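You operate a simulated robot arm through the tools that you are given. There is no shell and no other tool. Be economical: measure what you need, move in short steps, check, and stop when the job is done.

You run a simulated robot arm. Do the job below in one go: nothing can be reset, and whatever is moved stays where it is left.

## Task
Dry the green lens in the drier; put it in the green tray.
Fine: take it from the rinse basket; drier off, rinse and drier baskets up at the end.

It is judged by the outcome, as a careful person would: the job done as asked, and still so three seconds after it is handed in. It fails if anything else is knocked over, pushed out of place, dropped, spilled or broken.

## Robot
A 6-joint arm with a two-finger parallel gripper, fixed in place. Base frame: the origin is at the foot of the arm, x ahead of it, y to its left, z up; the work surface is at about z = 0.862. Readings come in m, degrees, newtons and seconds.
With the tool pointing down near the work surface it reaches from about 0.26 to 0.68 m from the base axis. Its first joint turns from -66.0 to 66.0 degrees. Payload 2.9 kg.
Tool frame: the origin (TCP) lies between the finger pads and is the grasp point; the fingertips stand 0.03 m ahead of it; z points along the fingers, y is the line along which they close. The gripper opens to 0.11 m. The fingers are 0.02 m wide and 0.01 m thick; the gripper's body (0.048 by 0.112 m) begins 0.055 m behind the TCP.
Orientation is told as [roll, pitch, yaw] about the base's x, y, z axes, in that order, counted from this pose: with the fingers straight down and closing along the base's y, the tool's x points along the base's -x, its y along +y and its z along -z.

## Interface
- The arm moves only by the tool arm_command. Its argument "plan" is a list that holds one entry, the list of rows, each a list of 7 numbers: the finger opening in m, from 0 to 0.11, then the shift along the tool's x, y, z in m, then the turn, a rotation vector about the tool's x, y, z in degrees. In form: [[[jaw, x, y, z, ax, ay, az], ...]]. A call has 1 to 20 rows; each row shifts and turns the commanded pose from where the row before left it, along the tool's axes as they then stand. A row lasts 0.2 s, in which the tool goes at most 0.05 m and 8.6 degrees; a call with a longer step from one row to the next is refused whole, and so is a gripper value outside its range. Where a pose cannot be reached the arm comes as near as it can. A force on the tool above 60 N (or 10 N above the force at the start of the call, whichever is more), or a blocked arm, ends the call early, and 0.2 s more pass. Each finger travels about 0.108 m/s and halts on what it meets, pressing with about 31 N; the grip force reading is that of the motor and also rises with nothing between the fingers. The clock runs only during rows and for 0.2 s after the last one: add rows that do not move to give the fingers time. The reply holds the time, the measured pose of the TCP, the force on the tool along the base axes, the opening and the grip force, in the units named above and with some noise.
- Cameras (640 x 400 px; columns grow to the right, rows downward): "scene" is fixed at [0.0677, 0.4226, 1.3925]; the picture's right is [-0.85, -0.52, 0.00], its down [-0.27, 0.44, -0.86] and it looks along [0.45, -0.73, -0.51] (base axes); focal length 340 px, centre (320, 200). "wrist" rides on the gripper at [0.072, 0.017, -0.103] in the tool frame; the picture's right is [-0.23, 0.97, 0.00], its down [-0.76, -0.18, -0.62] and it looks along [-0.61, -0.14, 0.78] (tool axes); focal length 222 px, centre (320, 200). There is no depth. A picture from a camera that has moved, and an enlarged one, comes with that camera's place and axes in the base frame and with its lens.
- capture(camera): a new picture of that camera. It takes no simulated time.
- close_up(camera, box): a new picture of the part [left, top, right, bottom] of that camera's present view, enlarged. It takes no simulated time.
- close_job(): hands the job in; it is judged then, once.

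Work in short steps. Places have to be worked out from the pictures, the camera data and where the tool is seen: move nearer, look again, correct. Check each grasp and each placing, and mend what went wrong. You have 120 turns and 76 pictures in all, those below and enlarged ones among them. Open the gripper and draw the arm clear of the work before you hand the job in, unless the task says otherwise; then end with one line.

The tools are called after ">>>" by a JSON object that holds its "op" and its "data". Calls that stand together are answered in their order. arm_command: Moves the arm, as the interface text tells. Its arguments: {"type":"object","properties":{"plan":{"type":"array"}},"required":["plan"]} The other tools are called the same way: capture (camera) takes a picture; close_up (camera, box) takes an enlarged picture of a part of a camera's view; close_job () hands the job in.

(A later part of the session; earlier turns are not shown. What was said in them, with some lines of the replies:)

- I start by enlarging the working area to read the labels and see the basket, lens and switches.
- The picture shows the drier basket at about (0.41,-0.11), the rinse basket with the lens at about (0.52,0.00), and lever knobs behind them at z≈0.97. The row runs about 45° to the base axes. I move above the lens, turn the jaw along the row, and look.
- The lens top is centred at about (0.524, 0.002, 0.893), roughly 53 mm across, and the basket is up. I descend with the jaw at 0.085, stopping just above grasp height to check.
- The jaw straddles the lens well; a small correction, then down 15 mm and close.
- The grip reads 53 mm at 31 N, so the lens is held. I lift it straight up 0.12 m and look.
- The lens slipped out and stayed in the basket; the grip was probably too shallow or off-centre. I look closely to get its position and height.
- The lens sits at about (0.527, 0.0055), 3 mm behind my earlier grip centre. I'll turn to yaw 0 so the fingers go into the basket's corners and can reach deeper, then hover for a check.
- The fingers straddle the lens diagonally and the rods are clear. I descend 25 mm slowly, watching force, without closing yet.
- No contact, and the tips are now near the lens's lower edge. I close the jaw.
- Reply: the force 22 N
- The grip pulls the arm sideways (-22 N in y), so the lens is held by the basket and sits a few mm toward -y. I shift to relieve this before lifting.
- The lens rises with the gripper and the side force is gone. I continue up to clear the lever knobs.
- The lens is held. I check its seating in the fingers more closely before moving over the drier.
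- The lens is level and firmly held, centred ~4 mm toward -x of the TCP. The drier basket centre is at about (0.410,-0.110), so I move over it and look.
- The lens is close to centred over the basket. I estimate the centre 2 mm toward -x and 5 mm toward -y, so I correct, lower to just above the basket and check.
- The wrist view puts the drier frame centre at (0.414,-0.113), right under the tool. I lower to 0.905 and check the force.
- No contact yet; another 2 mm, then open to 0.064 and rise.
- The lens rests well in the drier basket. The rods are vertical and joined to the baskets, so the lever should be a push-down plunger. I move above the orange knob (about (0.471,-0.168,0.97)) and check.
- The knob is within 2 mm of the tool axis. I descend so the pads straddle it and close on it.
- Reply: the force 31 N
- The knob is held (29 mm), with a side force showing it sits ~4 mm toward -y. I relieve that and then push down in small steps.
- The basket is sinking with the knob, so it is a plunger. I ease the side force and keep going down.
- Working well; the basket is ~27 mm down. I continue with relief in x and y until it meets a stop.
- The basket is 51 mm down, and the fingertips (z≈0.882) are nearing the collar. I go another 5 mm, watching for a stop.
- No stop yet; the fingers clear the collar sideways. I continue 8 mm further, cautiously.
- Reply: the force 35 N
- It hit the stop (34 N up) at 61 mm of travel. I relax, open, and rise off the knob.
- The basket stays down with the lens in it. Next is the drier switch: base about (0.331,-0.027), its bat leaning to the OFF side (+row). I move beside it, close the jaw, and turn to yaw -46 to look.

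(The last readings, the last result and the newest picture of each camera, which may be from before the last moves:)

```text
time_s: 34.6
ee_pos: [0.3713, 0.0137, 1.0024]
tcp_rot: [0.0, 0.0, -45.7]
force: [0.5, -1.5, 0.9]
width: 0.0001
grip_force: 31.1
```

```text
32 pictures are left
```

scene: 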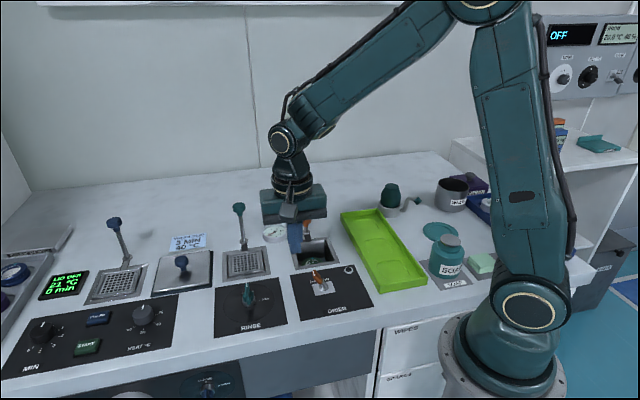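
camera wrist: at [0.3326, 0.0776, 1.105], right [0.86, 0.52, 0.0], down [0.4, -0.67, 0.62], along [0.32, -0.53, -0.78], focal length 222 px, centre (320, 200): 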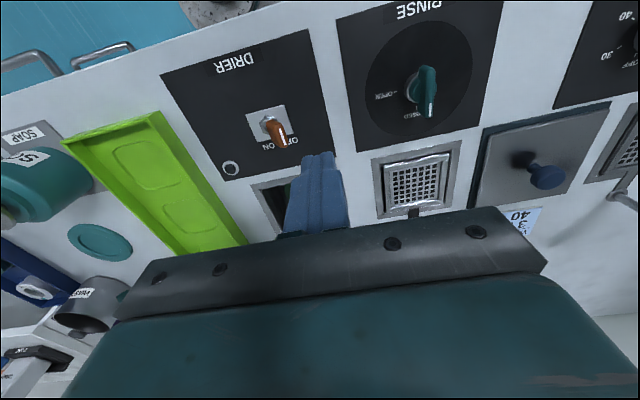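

The switch base is at (0.330,-0.025), and the tool is 57 mm along the row from it, well aligned. I descend beside the bat, with tips at z≈0.89.

>>> {"op": "arm_command", "data": {"plan": [[[0, 0, 0, 0.04, 0, 0, 0], [0, 0, 0, 0.03, 0, 0, 0], [0, 0, 0, 0.012, 0, 0, 0], [0, 0, 0, 0, 0, 0, 0]]]}}

>>> {"op": "close_up", "data": {"camera": "scene", "box": [240, 210, 390, 330]}}

```text
time_s: 35.6
ee_pos: [0.3702, 0.0125, 0.9182]
tcp_rot: [0.0, -0.1, -45.6]
force: [0.1, 0.8, -0.2]
width: 0.0001
grip_force: 31.3
```

```text
3.33 times, centred on (315, 270) of scene
camera zoom: at [0.0677, 0.4226, 1.3925], right [-0.85, -0.52, 0.0], down [-0.27, 0.44, -0.86], along [0.45, -0.73, -0.51], focal length 1134 px, centre (337, -33)
```

zoom: 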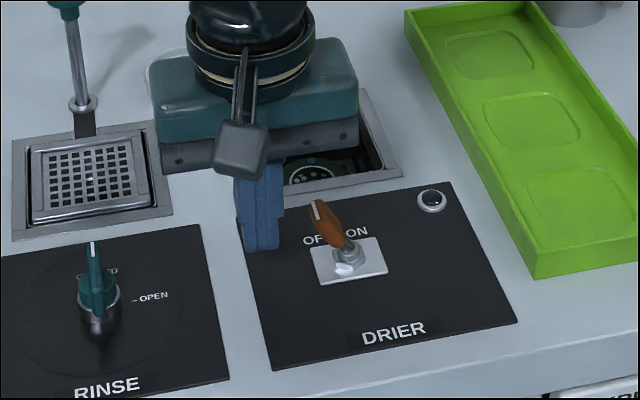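

The fingertips are in line with the bat. I push toward ON (tool -y) in small steps.

>>> {"op": "arm_command", "data": {"plan": [[[0, 0, -0.012, 0, 0, 0, 0], [0, 0, -0.01, 0, 0, 0, 0], [0, 0, -0.008, 0, 0, 0, 0], [0, 0, -0.008, 0, 0, 0, 0], [0, 0, -0.006, 0, 0, 0, 0], [0, 0, 0, 0, 0, 0, 0]]]}}

>>> {"op": "close_up", "data": {"camera": "scene", "box": [240, 210, 390, 330]}}

```text
time_s: 37.0
ee_pos: [0.3393, -0.0182, 0.918]
tcp_rot: [0.0, 0.0, -45.6]
force: [0.6, -0.1, -0.7]
width: 0.0
grip_force: 31.1
```

```text
3.33 times, centred on (315, 270) of scene
camera zoom: at [0.0677, 0.4226, 1.3925], right [-0.85, -0.52, 0.0], down [-0.27, 0.44, -0.86], along [0.45, -0.73, -0.51], focal length 1134 px, centre (337, -33)
```

zoom: 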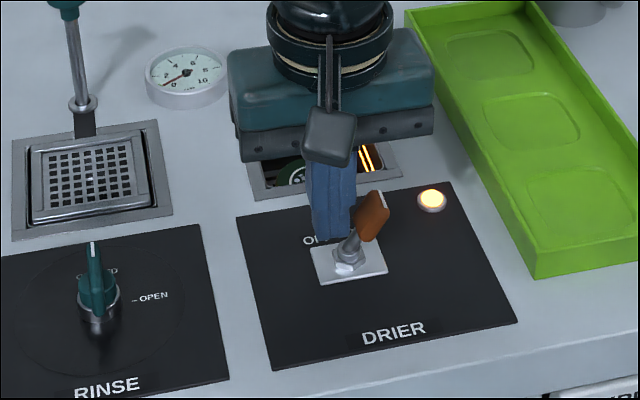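

The drier is ON: the lamp is lit and the element glows. I lift and move to the other side of the bat, ready to switch off, and look at the lens.

>>> {"op": "arm_command", "data": {"plan": [[[0, 0, 0.008, 0, 0, 0, 0], [0, 0, 0, -0.04, 0, 0, 0], [0, 0, 0, -0.04, 0, 0, 0], [0, 0, -0.03, 0, 0, 0, 0], [0, 0, -0.03, 0, 0, 0, 0], [0, 0, -0.025, 0, 0, 0, 0], [0, 0, 0, 0, 0, 0, 0]]]}}

>>> {"op": "capture", "data": {"camera": "wrist"}}

>>> {"op": "close_up", "data": {"camera": "scene", "box": [270, 215, 370, 295]}}

```text
time_s: 38.6
ee_pos: [0.2842, -0.072, 0.9992]
tcp_rot: [0.0, -0.1, -45.6]
force: [0.0, 0.5, -0.4]
width: 0.0
grip_force: 31.5
```

```text
29 pictures are left
camera wrist: at [0.2457, -0.007, 1.1031], right [0.85, 0.52, 0.0], down [0.41, -0.67, 0.62], along [0.32, -0.53, -0.78], focal length 222 px, centre (320, 200)
```

wrist: 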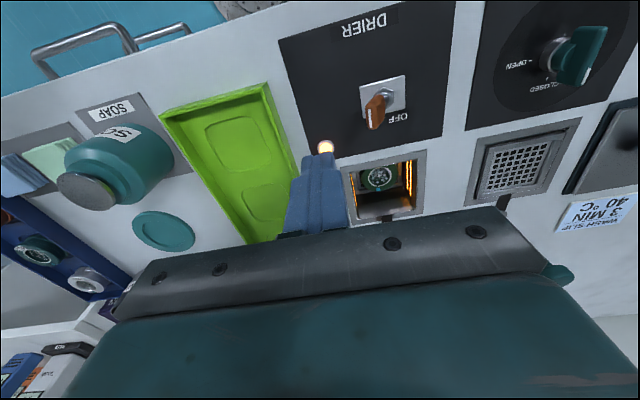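

```text
5.00 times, centred on (320, 255) of scene
camera zoom: at [0.0677, 0.4226, 1.3925], right [-0.85, -0.52, 0.0], down [-0.27, 0.44, -0.86], along [0.45, -0.73, -0.51], focal length 1701 px, centre (320, -75)
```

zoom: 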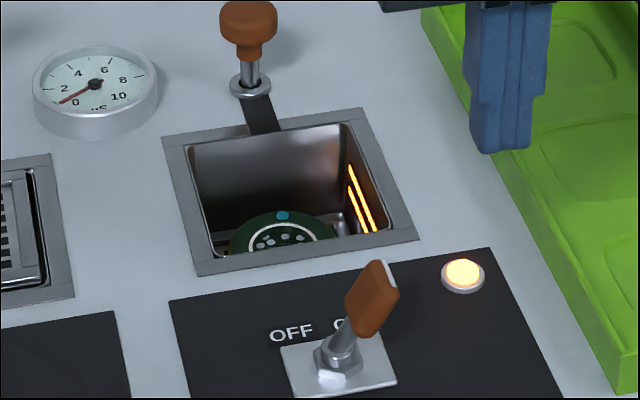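

I wait 4 s over the drier and then compare the drops on the lens.

>>> {"op": "close_up", "data": {"camera": "wrist", "box": [335, 140, 435, 230]}}

>>> {"op": "arm_command", "data": {"plan": [[[0, 0, 0, 0, 0, 0, 0], [0, 0, 0, 0, 0, 0, 0], [0, 0, 0, 0, 0, 0, 0], [0, 0, 0, 0, 0, 0, 0], [0, 0, 0, 0, 0, 0, 0], [0, 0, 0, 0, 0, 0, 0], [0, 0, 0, 0, 0, 0, 0], [0, 0, 0, 0, 0, 0, 0], [0, 0, 0, 0, 0, 0, 0], [0, 0, 0, 0, 0, 0, 0], [0, 0, 0, 0, 0, 0, 0], [0, 0, 0, 0, 0, 0, 0], [0, 0, 0, 0, 0, 0, 0], [0, 0, 0, 0, 0, 0, 0], [0, 0, 0, 0, 0, 0, 0], [0, 0, 0, 0, 0, 0, 0], [0, 0, 0, 0, 0, 0, 0], [0, 0, 0, 0, 0, 0, 0], [0, 0, 0, 0, 0, 0, 0], [0, 0, 0, 0, 0, 0, 0]]]}}

>>> {"op": "close_up", "data": {"camera": "wrist", "box": [335, 140, 435, 230]}}

```text
4.44 times, centred on (385, 185) of wrist
camera zoom: at [0.2457, -0.007, 1.1031], right [0.85, 0.52, 0.0], down [0.41, -0.67, 0.62], along [0.32, -0.53, -0.78], focal length 987 px, centre (31, 267)
```

zoom: 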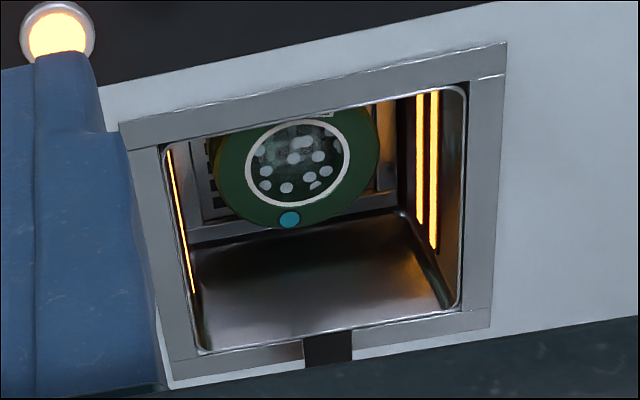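

```text
time_s: 42.8
ee_pos: [0.2839, -0.0718, 0.9974]
tcp_rot: [0.1, 0.0, -45.6]
force: [0.6, 0.0, 0.3]
width: 0.0001
grip_force: 30.9
```

```text
4.44 times, centred on (385, 185) of wrist
camera zoom: at [0.2459, -0.0068, 1.103], right [0.85, 0.52, 0.0], down [0.41, -0.67, 0.62], along [0.32, -0.53, -0.78], focal length 987 px, centre (31, 267)
```

zoom: 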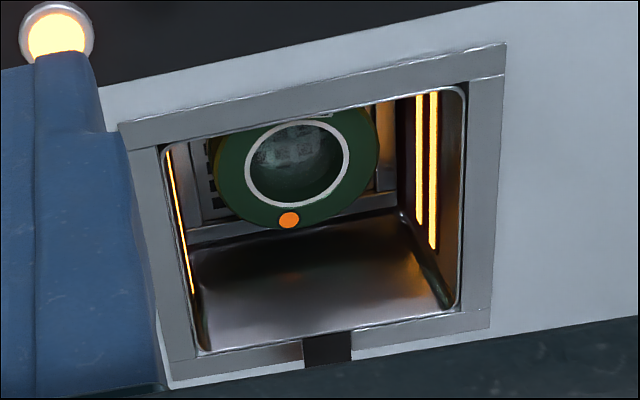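

The drops are gone and the lens's marker turned from blue to orange, so it is dry. I descend on this side and push the bat back to OFF.

>>> {"op": "arm_command", "data": {"plan": [[[0, 0, 0, 0.04, 0, 0, 0], [0, 0, 0, 0.04, 0, 0, 0], [0, 0, 0.015, 0, 0, 0, 0], [0, 0, 0.012, 0, 0, 0, 0], [0, 0, 0.01, 0, 0, 0, 0], [0, 0, 0.008, 0, 0, 0, 0], [0, 0, 0.008, 0, 0, 0, 0], [0, 0, 0.002, 0, 0, 0, 0], [0, 0, 0, 0, 0, 0, 0]]]}}

>>> {"op": "close_up", "data": {"camera": "scene", "box": [240, 210, 390, 330]}}

```text
time_s: 44.8
ee_pos: [0.3233, -0.0347, 0.9191]
tcp_rot: [0.0, 0.0, -45.6]
force: [-0.6, 0.0, 0.1]
width: 0.0
grip_force: 30.7
```

```text
3.33 times, centred on (315, 270) of scene
camera zoom: at [0.0677, 0.4226, 1.3925], right [-0.85, -0.52, 0.0], down [-0.27, 0.44, -0.86], along [0.45, -0.73, -0.51], focal length 1134 px, centre (337, -33)
```

zoom: 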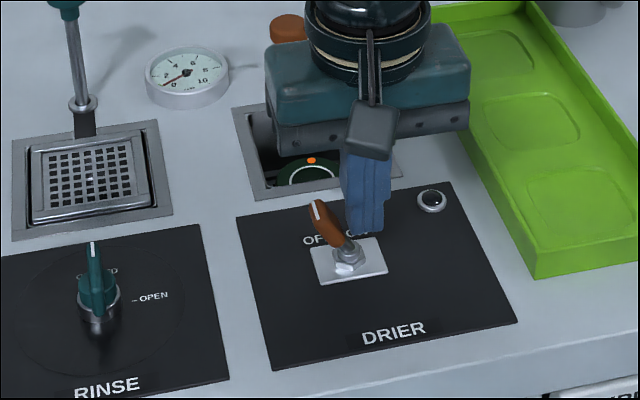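

The drier is OFF and the lamp is out. I back off, return to yaw 0 and go above the orange knob at (0.4705,-0.175).

>>> {"op": "arm_command", "data": {"plan": [[[0, 0, -0.01, 0, 0, 0, 0], [0, 0, 0, -0.03, 0, 0, 0], [0, 0, 0, -0.045, 0, 0, 0], [0, 0, 0, -0.045, 0, 0, 0], [0.02, 0, 0, 0, 0, 0, -7.6], [0.04, 0, 0, 0, 0, 0, -7.6], [0.06, 0, 0, 0, 0, 0, -7.6], [0.06, 0, 0, 0, 0, 0, -7.6], [0.06, 0, 0, 0, 0, 0, -7.6], [0.06, 0, 0, 0, 0, 0, -7.6], [0.06, -0.0309, -0.0266, 0, 0, 0, 0], [0.06, -0.0309, -0.0266, 0, 0, 0, 0], [0.06, -0.0309, -0.0266, 0, 0, 0, 0], [0.06, -0.0309, -0.0266, 0, 0, 0, 0], [0.06, -0.0309, -0.0266, 0, 0, 0, 0], [0.06, 0, 0, 0, 0, 0, 0], [0.06, 0, 0, 0, 0, 0, 0]]]}}

>>> {"op": "capture", "data": {"camera": "wrist"}}

```text
time_s: 48.4
ee_pos: [0.471, -0.1738, 1.0379]
tcp_rot: [-0.1, 0.0, 0.0]
force: [0.5, -0.1, -0.1]
width: 0.0602
grip_force: 0.0
```

```text
24 pictures are left
camera wrist: at [0.3992, -0.1548, 1.1416], right [0.23, 0.97, 0.0], down [0.76, -0.18, 0.62], along [0.61, -0.14, -0.78], focal length 222 px, centre (320, 200)
```

wrist: 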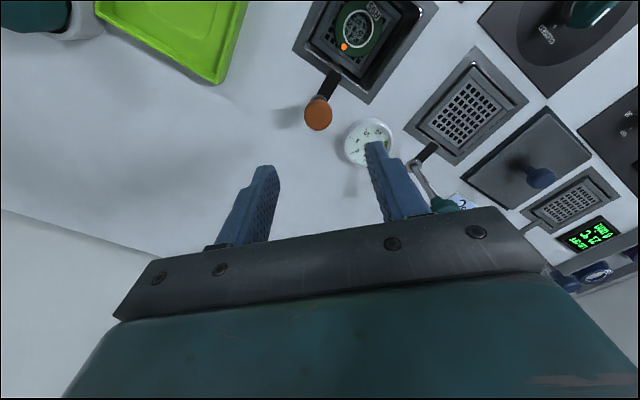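

In place. I descend over the lowered knob, shift 1.5 mm toward -y, and close.

>>> {"op": "arm_command", "data": {"plan": [[[0.06, 0, -0.0015, 0.045, 0, 0, 0], [0.06, 0, 0, 0.045, 0, 0, 0], [0.06, 0, 0, 0.03, 0, 0, 0], [0.06, 0, 0, 0.013, 0, 0, 0], [0.06, 0, 0, 0, 0, 0, 0], [0.045, 0, 0, 0, 0, 0, 0], [0.03, 0, 0, 0, 0, 0, 0], [0.015, 0, 0, 0, 0, 0, 0], [0.015, 0, 0, 0, 0, 0, 0]]]}}

```text
time_s: 50.4
ee_pos: [0.4722, -0.1747, 0.9059]
tcp_rot: [0.0, 0.0, 0.0]
force: [0.1, -0.6, -2.8]
width: 0.029
grip_force: 44.9
```

The knob is gripped cleanly (29 mm, no side force). I raise it in small steps by about 55 mm.

>>> {"op": "arm_command", "data": {"plan": [[[0.015, 0, 0, -0.005, 0, 0, 0], [0.015, 0, 0, -0.006, 0, 0, 0], [0.015, 0, 0, -0.006, 0, 0, 0], [0.015, 0, 0, -0.006, 0, 0, 0], [0.015, 0, 0, -0.006, 0, 0, 0], [0.015, 0, 0, -0.006, 0, 0, 0], [0.015, 0, 0, -0.006, 0, 0, 0], [0.015, 0, 0, -0.006, 0, 0, 0], [0.015, 0, 0, -0.006, 0, 0, 0], [0.015, 0, 0, 0, 0, 0, 0]]]}}

>>> {"op": "close_up", "data": {"camera": "scene", "box": [240, 170, 380, 280]}}

```text
time_s: 52.6
ee_pos: [0.4714, -0.1758, 0.9592]
tcp_rot: [-0.2, 0.0, -0.1]
force: [15.2, -10.1, 0.7]
width: 0.0289
grip_force: 45.0
```

```text
3.64 times, centred on (310, 225) of scene
camera zoom: at [0.0682, 0.4223, 1.3925], right [-0.85, -0.52, 0.0], down [-0.27, 0.44, -0.86], along [0.45, -0.73, -0.51], focal length 1237 px, centre (356, 109)
```

zoom: 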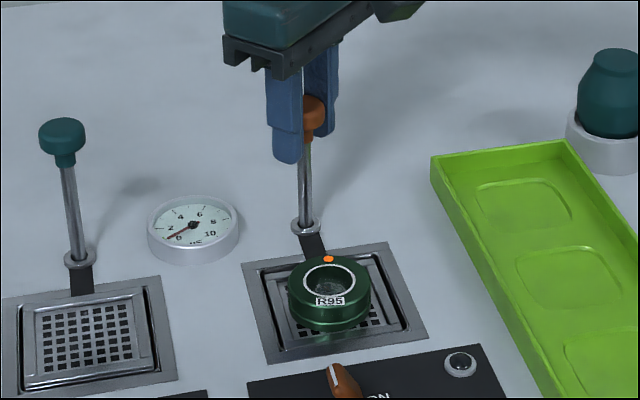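

Nearly at the top. I continue until it reaches its upper stop, easing the side force.

>>> {"op": "arm_command", "data": {"plan": [[[0.015, -0.001, -0.001, -0.003, 0, 0, 0], [0.015, 0, 0, -0.002, 0, 0, 0], [0.015, 0, 0, 0, 0, 0, 0]]]}}

```text
time_s: 53.4
ee_pos: [0.4723, -0.175, 0.9633]
tcp_rot: [0.0, 0.1, 0.1]
force: [5.1, 3.0, -1.7]
width: 0.029
grip_force: 45.4
```

>>> {"op": "arm_command", "data": {"plan": [[[0.015, 0, 0, -0.002, 0, 0, 0], [0.015, 0, 0, -0.002, 0, 0, 0], [0.015, 0, 0, 0, 0, 0, 0]]]}}

>>> {"op": "close_up", "data": {"camera": "scene", "box": [240, 170, 380, 280]}}

```text
time_s: 54.2
ee_pos: [0.4723, -0.1758, 0.9656]
tcp_rot: [0.0, 0.2, 0.1]
force: [7.7, 4.8, -28.0]
width: 0.0288
grip_force: 44.8
```

```text
3.64 times, centred on (310, 225) of scene
camera zoom: at [0.0683, 0.4226, 1.3924], right [-0.85, -0.52, 0.0], down [-0.27, 0.44, -0.86], along [0.45, -0.73, -0.51], focal length 1237 px, centre (356, 109)
```

zoom: 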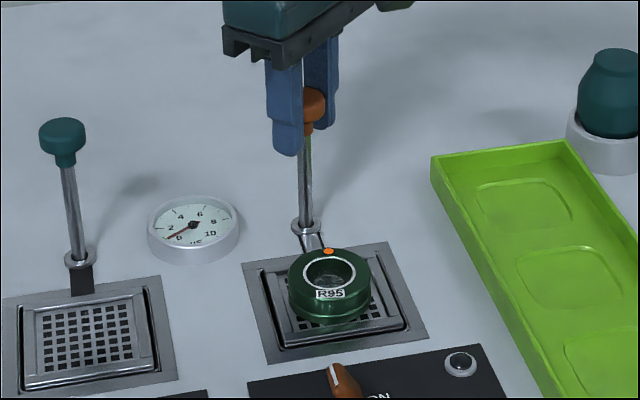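

The basket is at its upper stop (-28 N). I relax, release the knob, rise and go above the lens where I set it down.

>>> {"op": "arm_command", "data": {"plan": [[[0.015, 0, 0, 0.0015, 0, 0, 0], [0.04, 0, 0, 0, 0, 0, 0], [0.068, 0, 0, 0, 0, 0, 0], [0.068, 0, 0, -0.03, 0, 0, 0], [0.068, 0, 0, -0.04, 0, 0, 0], [0.068, 0.028, 0.0295, 0, 0, 0, 0], [0.068, 0.028, 0.0295, 0, 0, 0, 0], [0.068, 0, 0, 0, 0, 0, 0]]]}}

>>> {"op": "capture", "data": {"camera": "wrist"}}

>>> {"op": "close_up", "data": {"camera": "scene", "box": [260, 180, 370, 280]}}

```text
time_s: 56.0
ee_pos: [0.416, -0.1171, 1.0369]
tcp_rot: [0.0, 0.0, -0.1]
force: [0.4, -0.2, -0.1]
width: 0.0678
grip_force: 0.0
```

```text
21 pictures are left
camera wrist: at [0.3426, -0.0983, 1.1412], right [0.23, 0.97, 0.0], down [0.76, -0.18, 0.62], along [0.61, -0.14, -0.78], focal length 222 px, centre (320, 200)
```

wrist: 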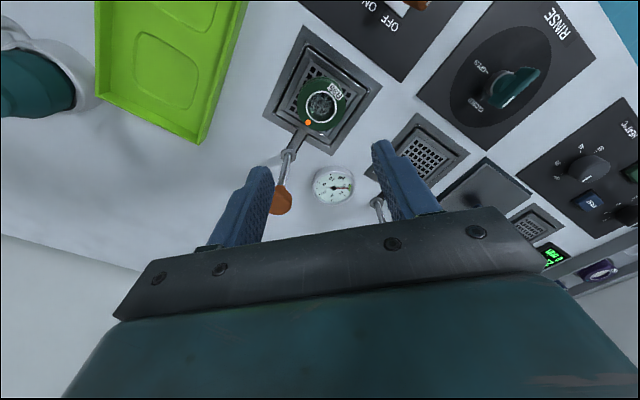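

```text
4.00 times, centred on (315, 230) of scene
camera zoom: at [0.0677, 0.4226, 1.3925], right [-0.85, -0.52, 0.0], down [-0.27, 0.44, -0.86], along [0.45, -0.73, -0.51], focal length 1361 px, centre (340, 80)
```

zoom: 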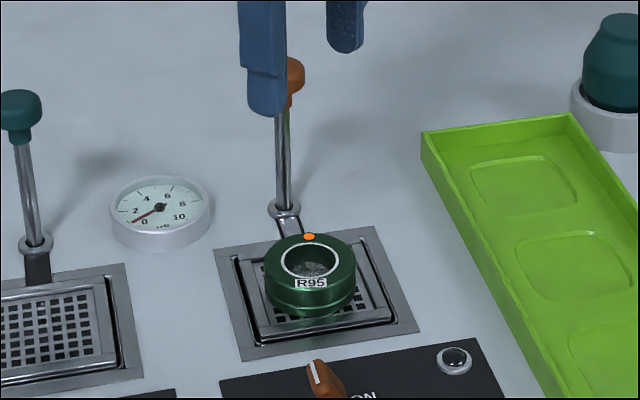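

The basket stays up, lens dry in it. I descend to the known grasp height with a small correction and close.

>>> {"op": "arm_command", "data": {"plan": [[[0.068, 0.004, 0.0015, 0.045, 0, 0, 0], [0.068, 0, 0, 0.045, 0, 0, 0], [0.068, 0, 0, 0.025, 0, 0, 0], [0.068, 0, 0, 0.012, 0, 0, 0], [0.068, 0, 0, 0.007, 0, 0, 0], [0.068, 0, 0, 0, 0, 0, 0], [0.058, 0, 0, 0, 0, 0, 0], [0.05, 0, 0, 0, 0, 0, 0], [0.04, 0, 0, 0, 0, 0, 0], [0.04, 0, 0, 0, 0, 0, 0]]]}}

>>> {"op": "close_up", "data": {"camera": "scene", "box": [260, 200, 370, 280]}}

```text
time_s: 58.2
ee_pos: [0.4114, -0.1163, 0.9031]
tcp_rot: [0.1, 0.0, 0.1]
force: [0.6, 0.1, -0.7]
width: 0.0531
grip_force: 31.4
```

```text
5.00 times, centred on (315, 240) of scene
camera zoom: at [0.0677, 0.4226, 1.3925], right [-0.85, -0.52, 0.0], down [-0.27, 0.44, -0.86], along [0.45, -0.73, -0.51], focal length 1701 px, centre (345, 0)
```

zoom: 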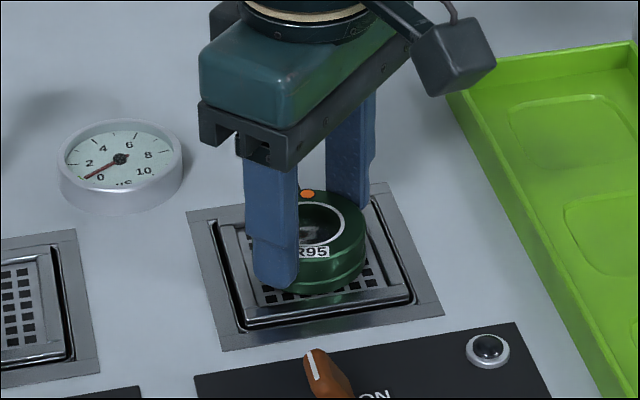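

The lens is gripped. I lift and carry it over the middle pocket of the green tray, estimated at (0.289,-0.217).

>>> {"op": "arm_command", "data": {"plan": [[[0.04, 0, 0, -0.006, 0, 0, 0], [0.04, 0, 0, -0.014, 0, 0, 0], [0.04, 0, 0, -0.03, 0, 0, 0], [0.04, 0, 0, -0.04, 0, 0, 0], [0.04, 0, 0, -0.035, 0, 0, 0], [0.04, 0.0305, -0.0254, 0, 0, 0, 0], [0.04, 0.0305, -0.0254, 0, 0, 0, 0], [0.04, 0.0305, -0.0254, 0, 0, 0, 0], [0.04, 0.0305, -0.0254, 0, 0, 0, 0], [0.04, 0, 0, 0, 0, 0, 0], [0.04, 0, 0, 0, 0, 0, 0]]]}}

>>> {"op": "capture", "data": {"camera": "wrist"}}

>>> {"op": "capture", "data": {"camera": "scene"}}

```text
time_s: 60.6
ee_pos: [0.2899, -0.218, 1.0276]
tcp_rot: [-0.1, 0.0, 0.0]
force: [0.2, -0.2, -0.7]
width: 0.0531
grip_force: 31.0
```

```text
18 pictures are left
camera wrist: at [0.2173, -0.1986, 1.1316], right [0.23, 0.97, 0.0], down [0.76, -0.18, 0.62], along [0.61, -0.14, -0.78], focal length 222 px, centre (320, 200)
```

wrist: 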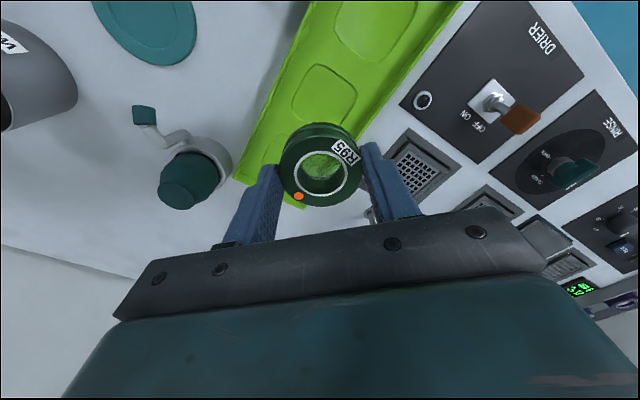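

```text
17 pictures are left
```

scene: 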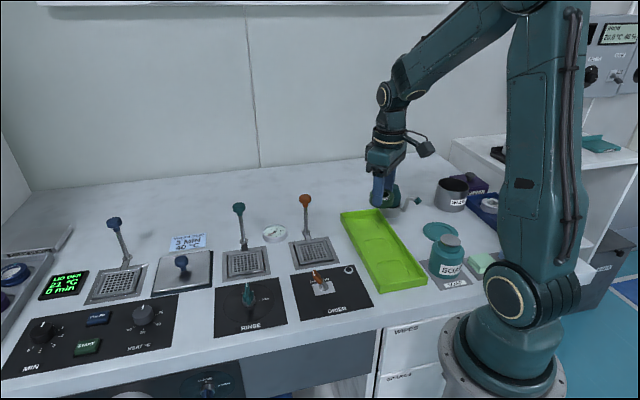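

The wrist view puts the middle pocket at about (0.282,-0.208). I correct, lower to z=0.95 and recheck.

>>> {"op": "arm_command", "data": {"plan": [[[0.04, 0.007, 0.009, 0.025, 0, 0, 0], [0.04, 0, 0, 0.03, 0, 0, 0], [0.04, 0, 0, 0.023, 0, 0, 0], [0.04, 0, 0, 0, 0, 0, 0]]]}}

>>> {"op": "close_up", "data": {"camera": "wrist", "box": [210, 20, 430, 220]}}

>>> {"op": "close_up", "data": {"camera": "scene", "box": [330, 170, 450, 300]}}

```text
time_s: 61.6
ee_pos: [0.2827, -0.2074, 0.9478]
tcp_rot: [0.0, 0.1, 0.0]
force: [-0.7, -0.1, -1.1]
width: 0.0529
grip_force: 31.0
```

```text
2.00 times, centred on (320, 120) of wrist
camera zoom: at [0.2108, -0.1895, 1.0532], right [0.23, 0.97, 0.0], down [0.76, -0.18, 0.62], along [0.61, -0.14, -0.78], focal length 444 px, centre (320, 360)
```

zoom: 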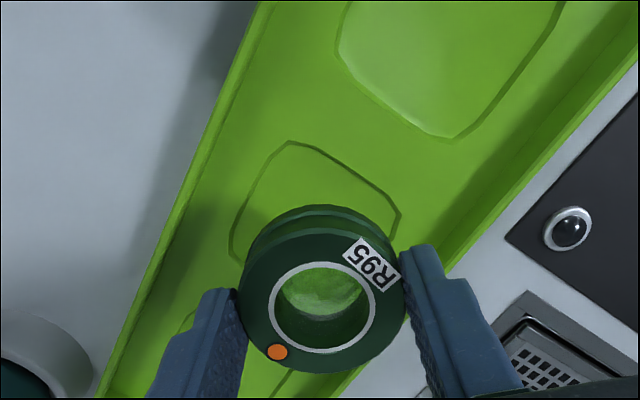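

```text
3.08 times, centred on (390, 235) of scene
camera zoom: at [0.0677, 0.4226, 1.3925], right [-0.85, -0.52, 0.0], down [-0.27, 0.44, -0.86], along [0.45, -0.73, -0.51], focal length 1047 px, centre (105, 92)
```

zoom: 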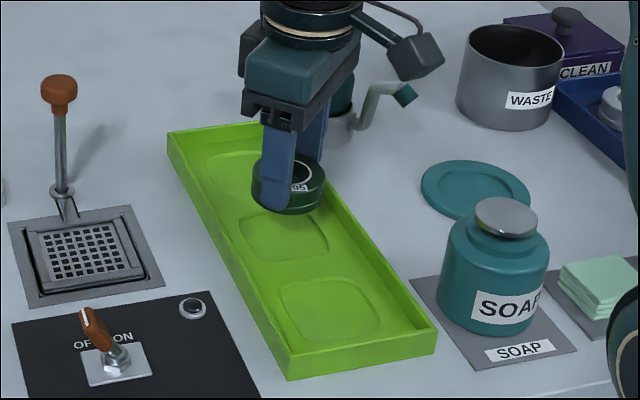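

The pocket centre is at about (0.286,-0.211); the lens needs ~3 mm more. I correct and lower to just above the floor.

>>> {"op": "arm_command", "data": {"plan": [[[0.04, -0.003, -0.003, 0.015, 0, 0, 0], [0.04, 0, 0, 0.015, 0, 0, 0], [0.04, 0, 0, 0.005, 0, 0, 0], [0.04, 0, 0, 0.004, 0, 0, 0], [0.04, 0, 0, 0, 0, 0, 0]]]}}

>>> {"op": "close_up", "data": {"camera": "scene", "box": [340, 190, 430, 270]}}

```text
time_s: 62.8
ee_pos: [0.2855, -0.2107, 0.9106]
tcp_rot: [-0.1, 0.0, 0.0]
force: [0.5, -0.3, -0.8]
width: 0.0529
grip_force: 30.7
```

```text
5.00 times, centred on (385, 230) of scene
camera zoom: at [0.0677, 0.4226, 1.3925], right [-0.85, -0.52, 0.0], down [-0.27, 0.44, -0.86], along [0.45, -0.73, -0.51], focal length 1701 px, centre (-5, 50)
```

zoom: 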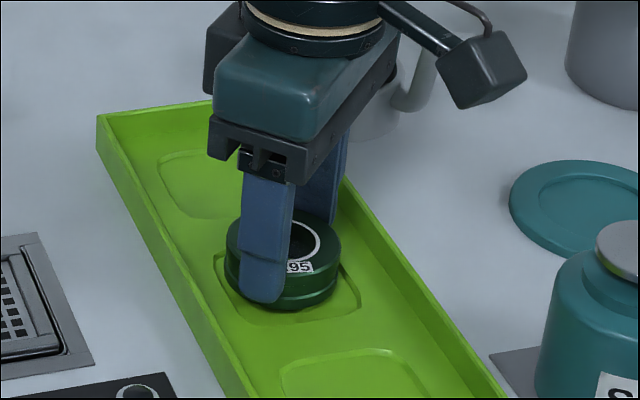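

Well aligned over the pocket. I lower in 2 mm steps and watch for contact.

>>> {"op": "arm_command", "data": {"plan": [[[0.04, 0, 0, 0.002, 0, 0, 0], [0.04, 0, 0, 0.002, 0, 0, 0], [0.04, 0, 0, 0.002, 0, 0, 0], [0.04, 0, 0, 0, 0, 0, 0]]]}}

```text
time_s: 63.8
ee_pos: [0.2855, -0.2119, 0.9045]
tcp_rot: [0.1, 0.0, 0.1]
force: [0.1, -0.3, -1.2]
width: 0.0527
grip_force: 31.6
```

>>> {"op": "arm_command", "data": {"plan": [[[0.04, 0, 0, 0.001, 0, 0, 0], [0.04, 0, 0, 0.001, 0, 0, 0], [0.04, 0, 0, 0.001, 0, 0, 0], [0.04, 0, 0, 0, 0, 0, 0]]]}}

>>> {"op": "close_up", "data": {"camera": "scene", "box": [340, 190, 430, 270]}}

```text
time_s: 64.8
ee_pos: [0.2863, -0.2107, 0.901]
tcp_rot: [-0.1, 0.0, 0.0]
force: [-0.2, 2.7, 19.2]
width: 0.0532
grip_force: 30.9
```

```text
5.00 times, centred on (385, 230) of scene
camera zoom: at [0.0675, 0.4228, 1.3924], right [-0.85, -0.52, 0.0], down [-0.27, 0.44, -0.86], along [0.45, -0.73, -0.51], focal length 1701 px, centre (-5, 50)
```

zoom: 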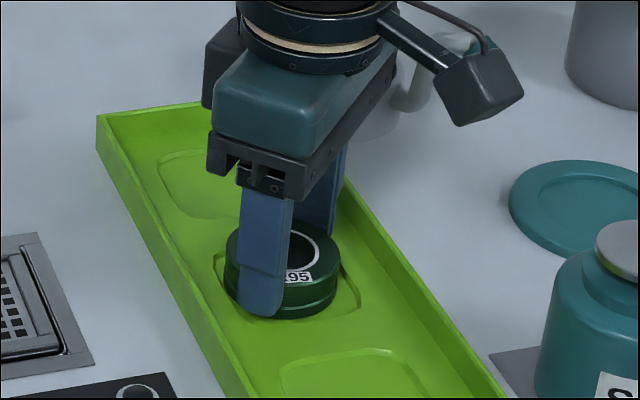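

Contact at 19 N: the lens is on the tray floor. I relieve 1 mm, open, rise straight up and check.

>>> {"op": "arm_command", "data": {"plan": [[[0.04, 0, 0, -0.001, 0, 0, 0], [0.06, 0, 0, 0, 0, 0, 0], [0.066, 0, 0, 0, 0, 0, 0], [0.066, 0, 0, -0.015, 0, 0, 0], [0.066, 0, 0, -0.035, 0, 0, 0], [0.066, 0, 0, -0.045, 0, 0, 0], [0.066, 0, 0, -0.045, 0, 0, 0], [0.066, 0, 0, -0.03, 0, 0, 0], [0.066, 0, 0, 0, 0, 0, 0]]]}}

>>> {"op": "close_up", "data": {"camera": "scene", "box": [340, 190, 430, 270]}}

>>> {"op": "capture", "data": {"camera": "scene"}}

>>> {"op": "capture", "data": {"camera": "wrist"}}

```text
time_s: 66.8
ee_pos: [0.2858, -0.2108, 1.0732]
tcp_rot: [-0.1, -0.1, 0.0]
force: [0.4, 0.8, 0.2]
width: 0.066
grip_force: 0.1
```

```text
5.00 times, centred on (385, 230) of scene
camera zoom: at [0.0677, 0.4226, 1.3925], right [-0.85, -0.52, 0.0], down [-0.27, 0.44, -0.86], along [0.45, -0.73, -0.51], focal length 1701 px, centre (-5, 50)
```

zoom: 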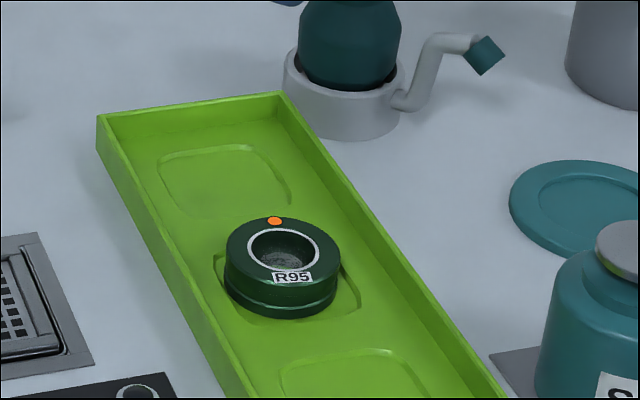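

```text
11 pictures are left
```

scene: 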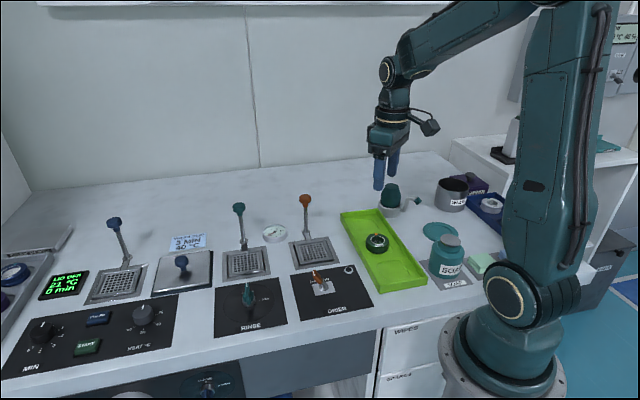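

```text
10 pictures are left
camera wrist: at [0.214, -0.1928, 1.1764], right [0.23, 0.97, 0.0], down [0.76, -0.18, 0.62], along [0.61, -0.14, -0.78], focal length 222 px, centre (320, 200)
```

wrist: 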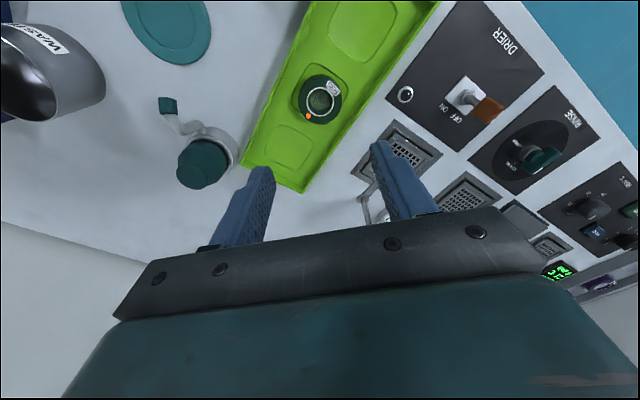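

The lens lies level in the green tray, dry; the drier is off, and both baskets are up with nothing disturbed. I draw the arm up and clear.

>>> {"op": "arm_command", "data": {"plan": [[[0.11, 0, 0, -0.045, 0, 0, 0], [0.11, 0, 0, -0.045, 0, 0, 0], [0.11, -0.04, 0.01, -0.02, 0, 0, 0], [0.11, -0.045, 0.02, 0, 0, 0, 0], [0.11, -0.045, 0.02, 0, 0, 0, 0], [0.11, 0, 0, 0, 0, 0, 0]]]}}

>>> {"op": "capture", "data": {"camera": "scene"}}

```text
time_s: 68.2
ee_pos: [0.417, -0.1618, 1.1817]
tcp_rot: [0.0, 0.0, 0.0]
force: [-0.5, 0.0, 0.2]
width: 0.1101
grip_force: 0.1
```

```text
9 pictures are left
```

scene: 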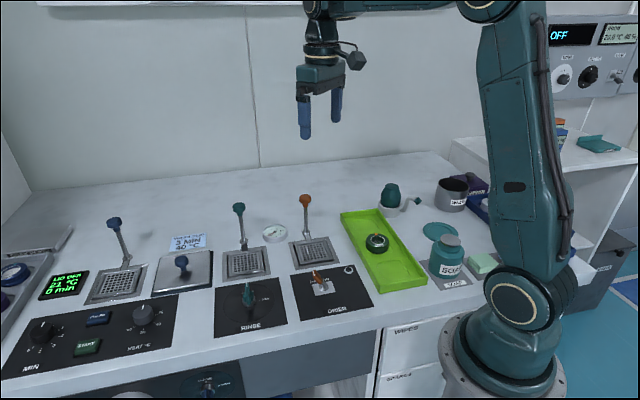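

Everything is in the requested state and the arm is clear, so I hand the job in.

>>> {"op": "close_job", "data": {}}

```text
The job is handed in.
```

The green lens was dried in the drier and is in the middle pocket of the green tray; the drier is off and both the rinse and drier baskets are up.
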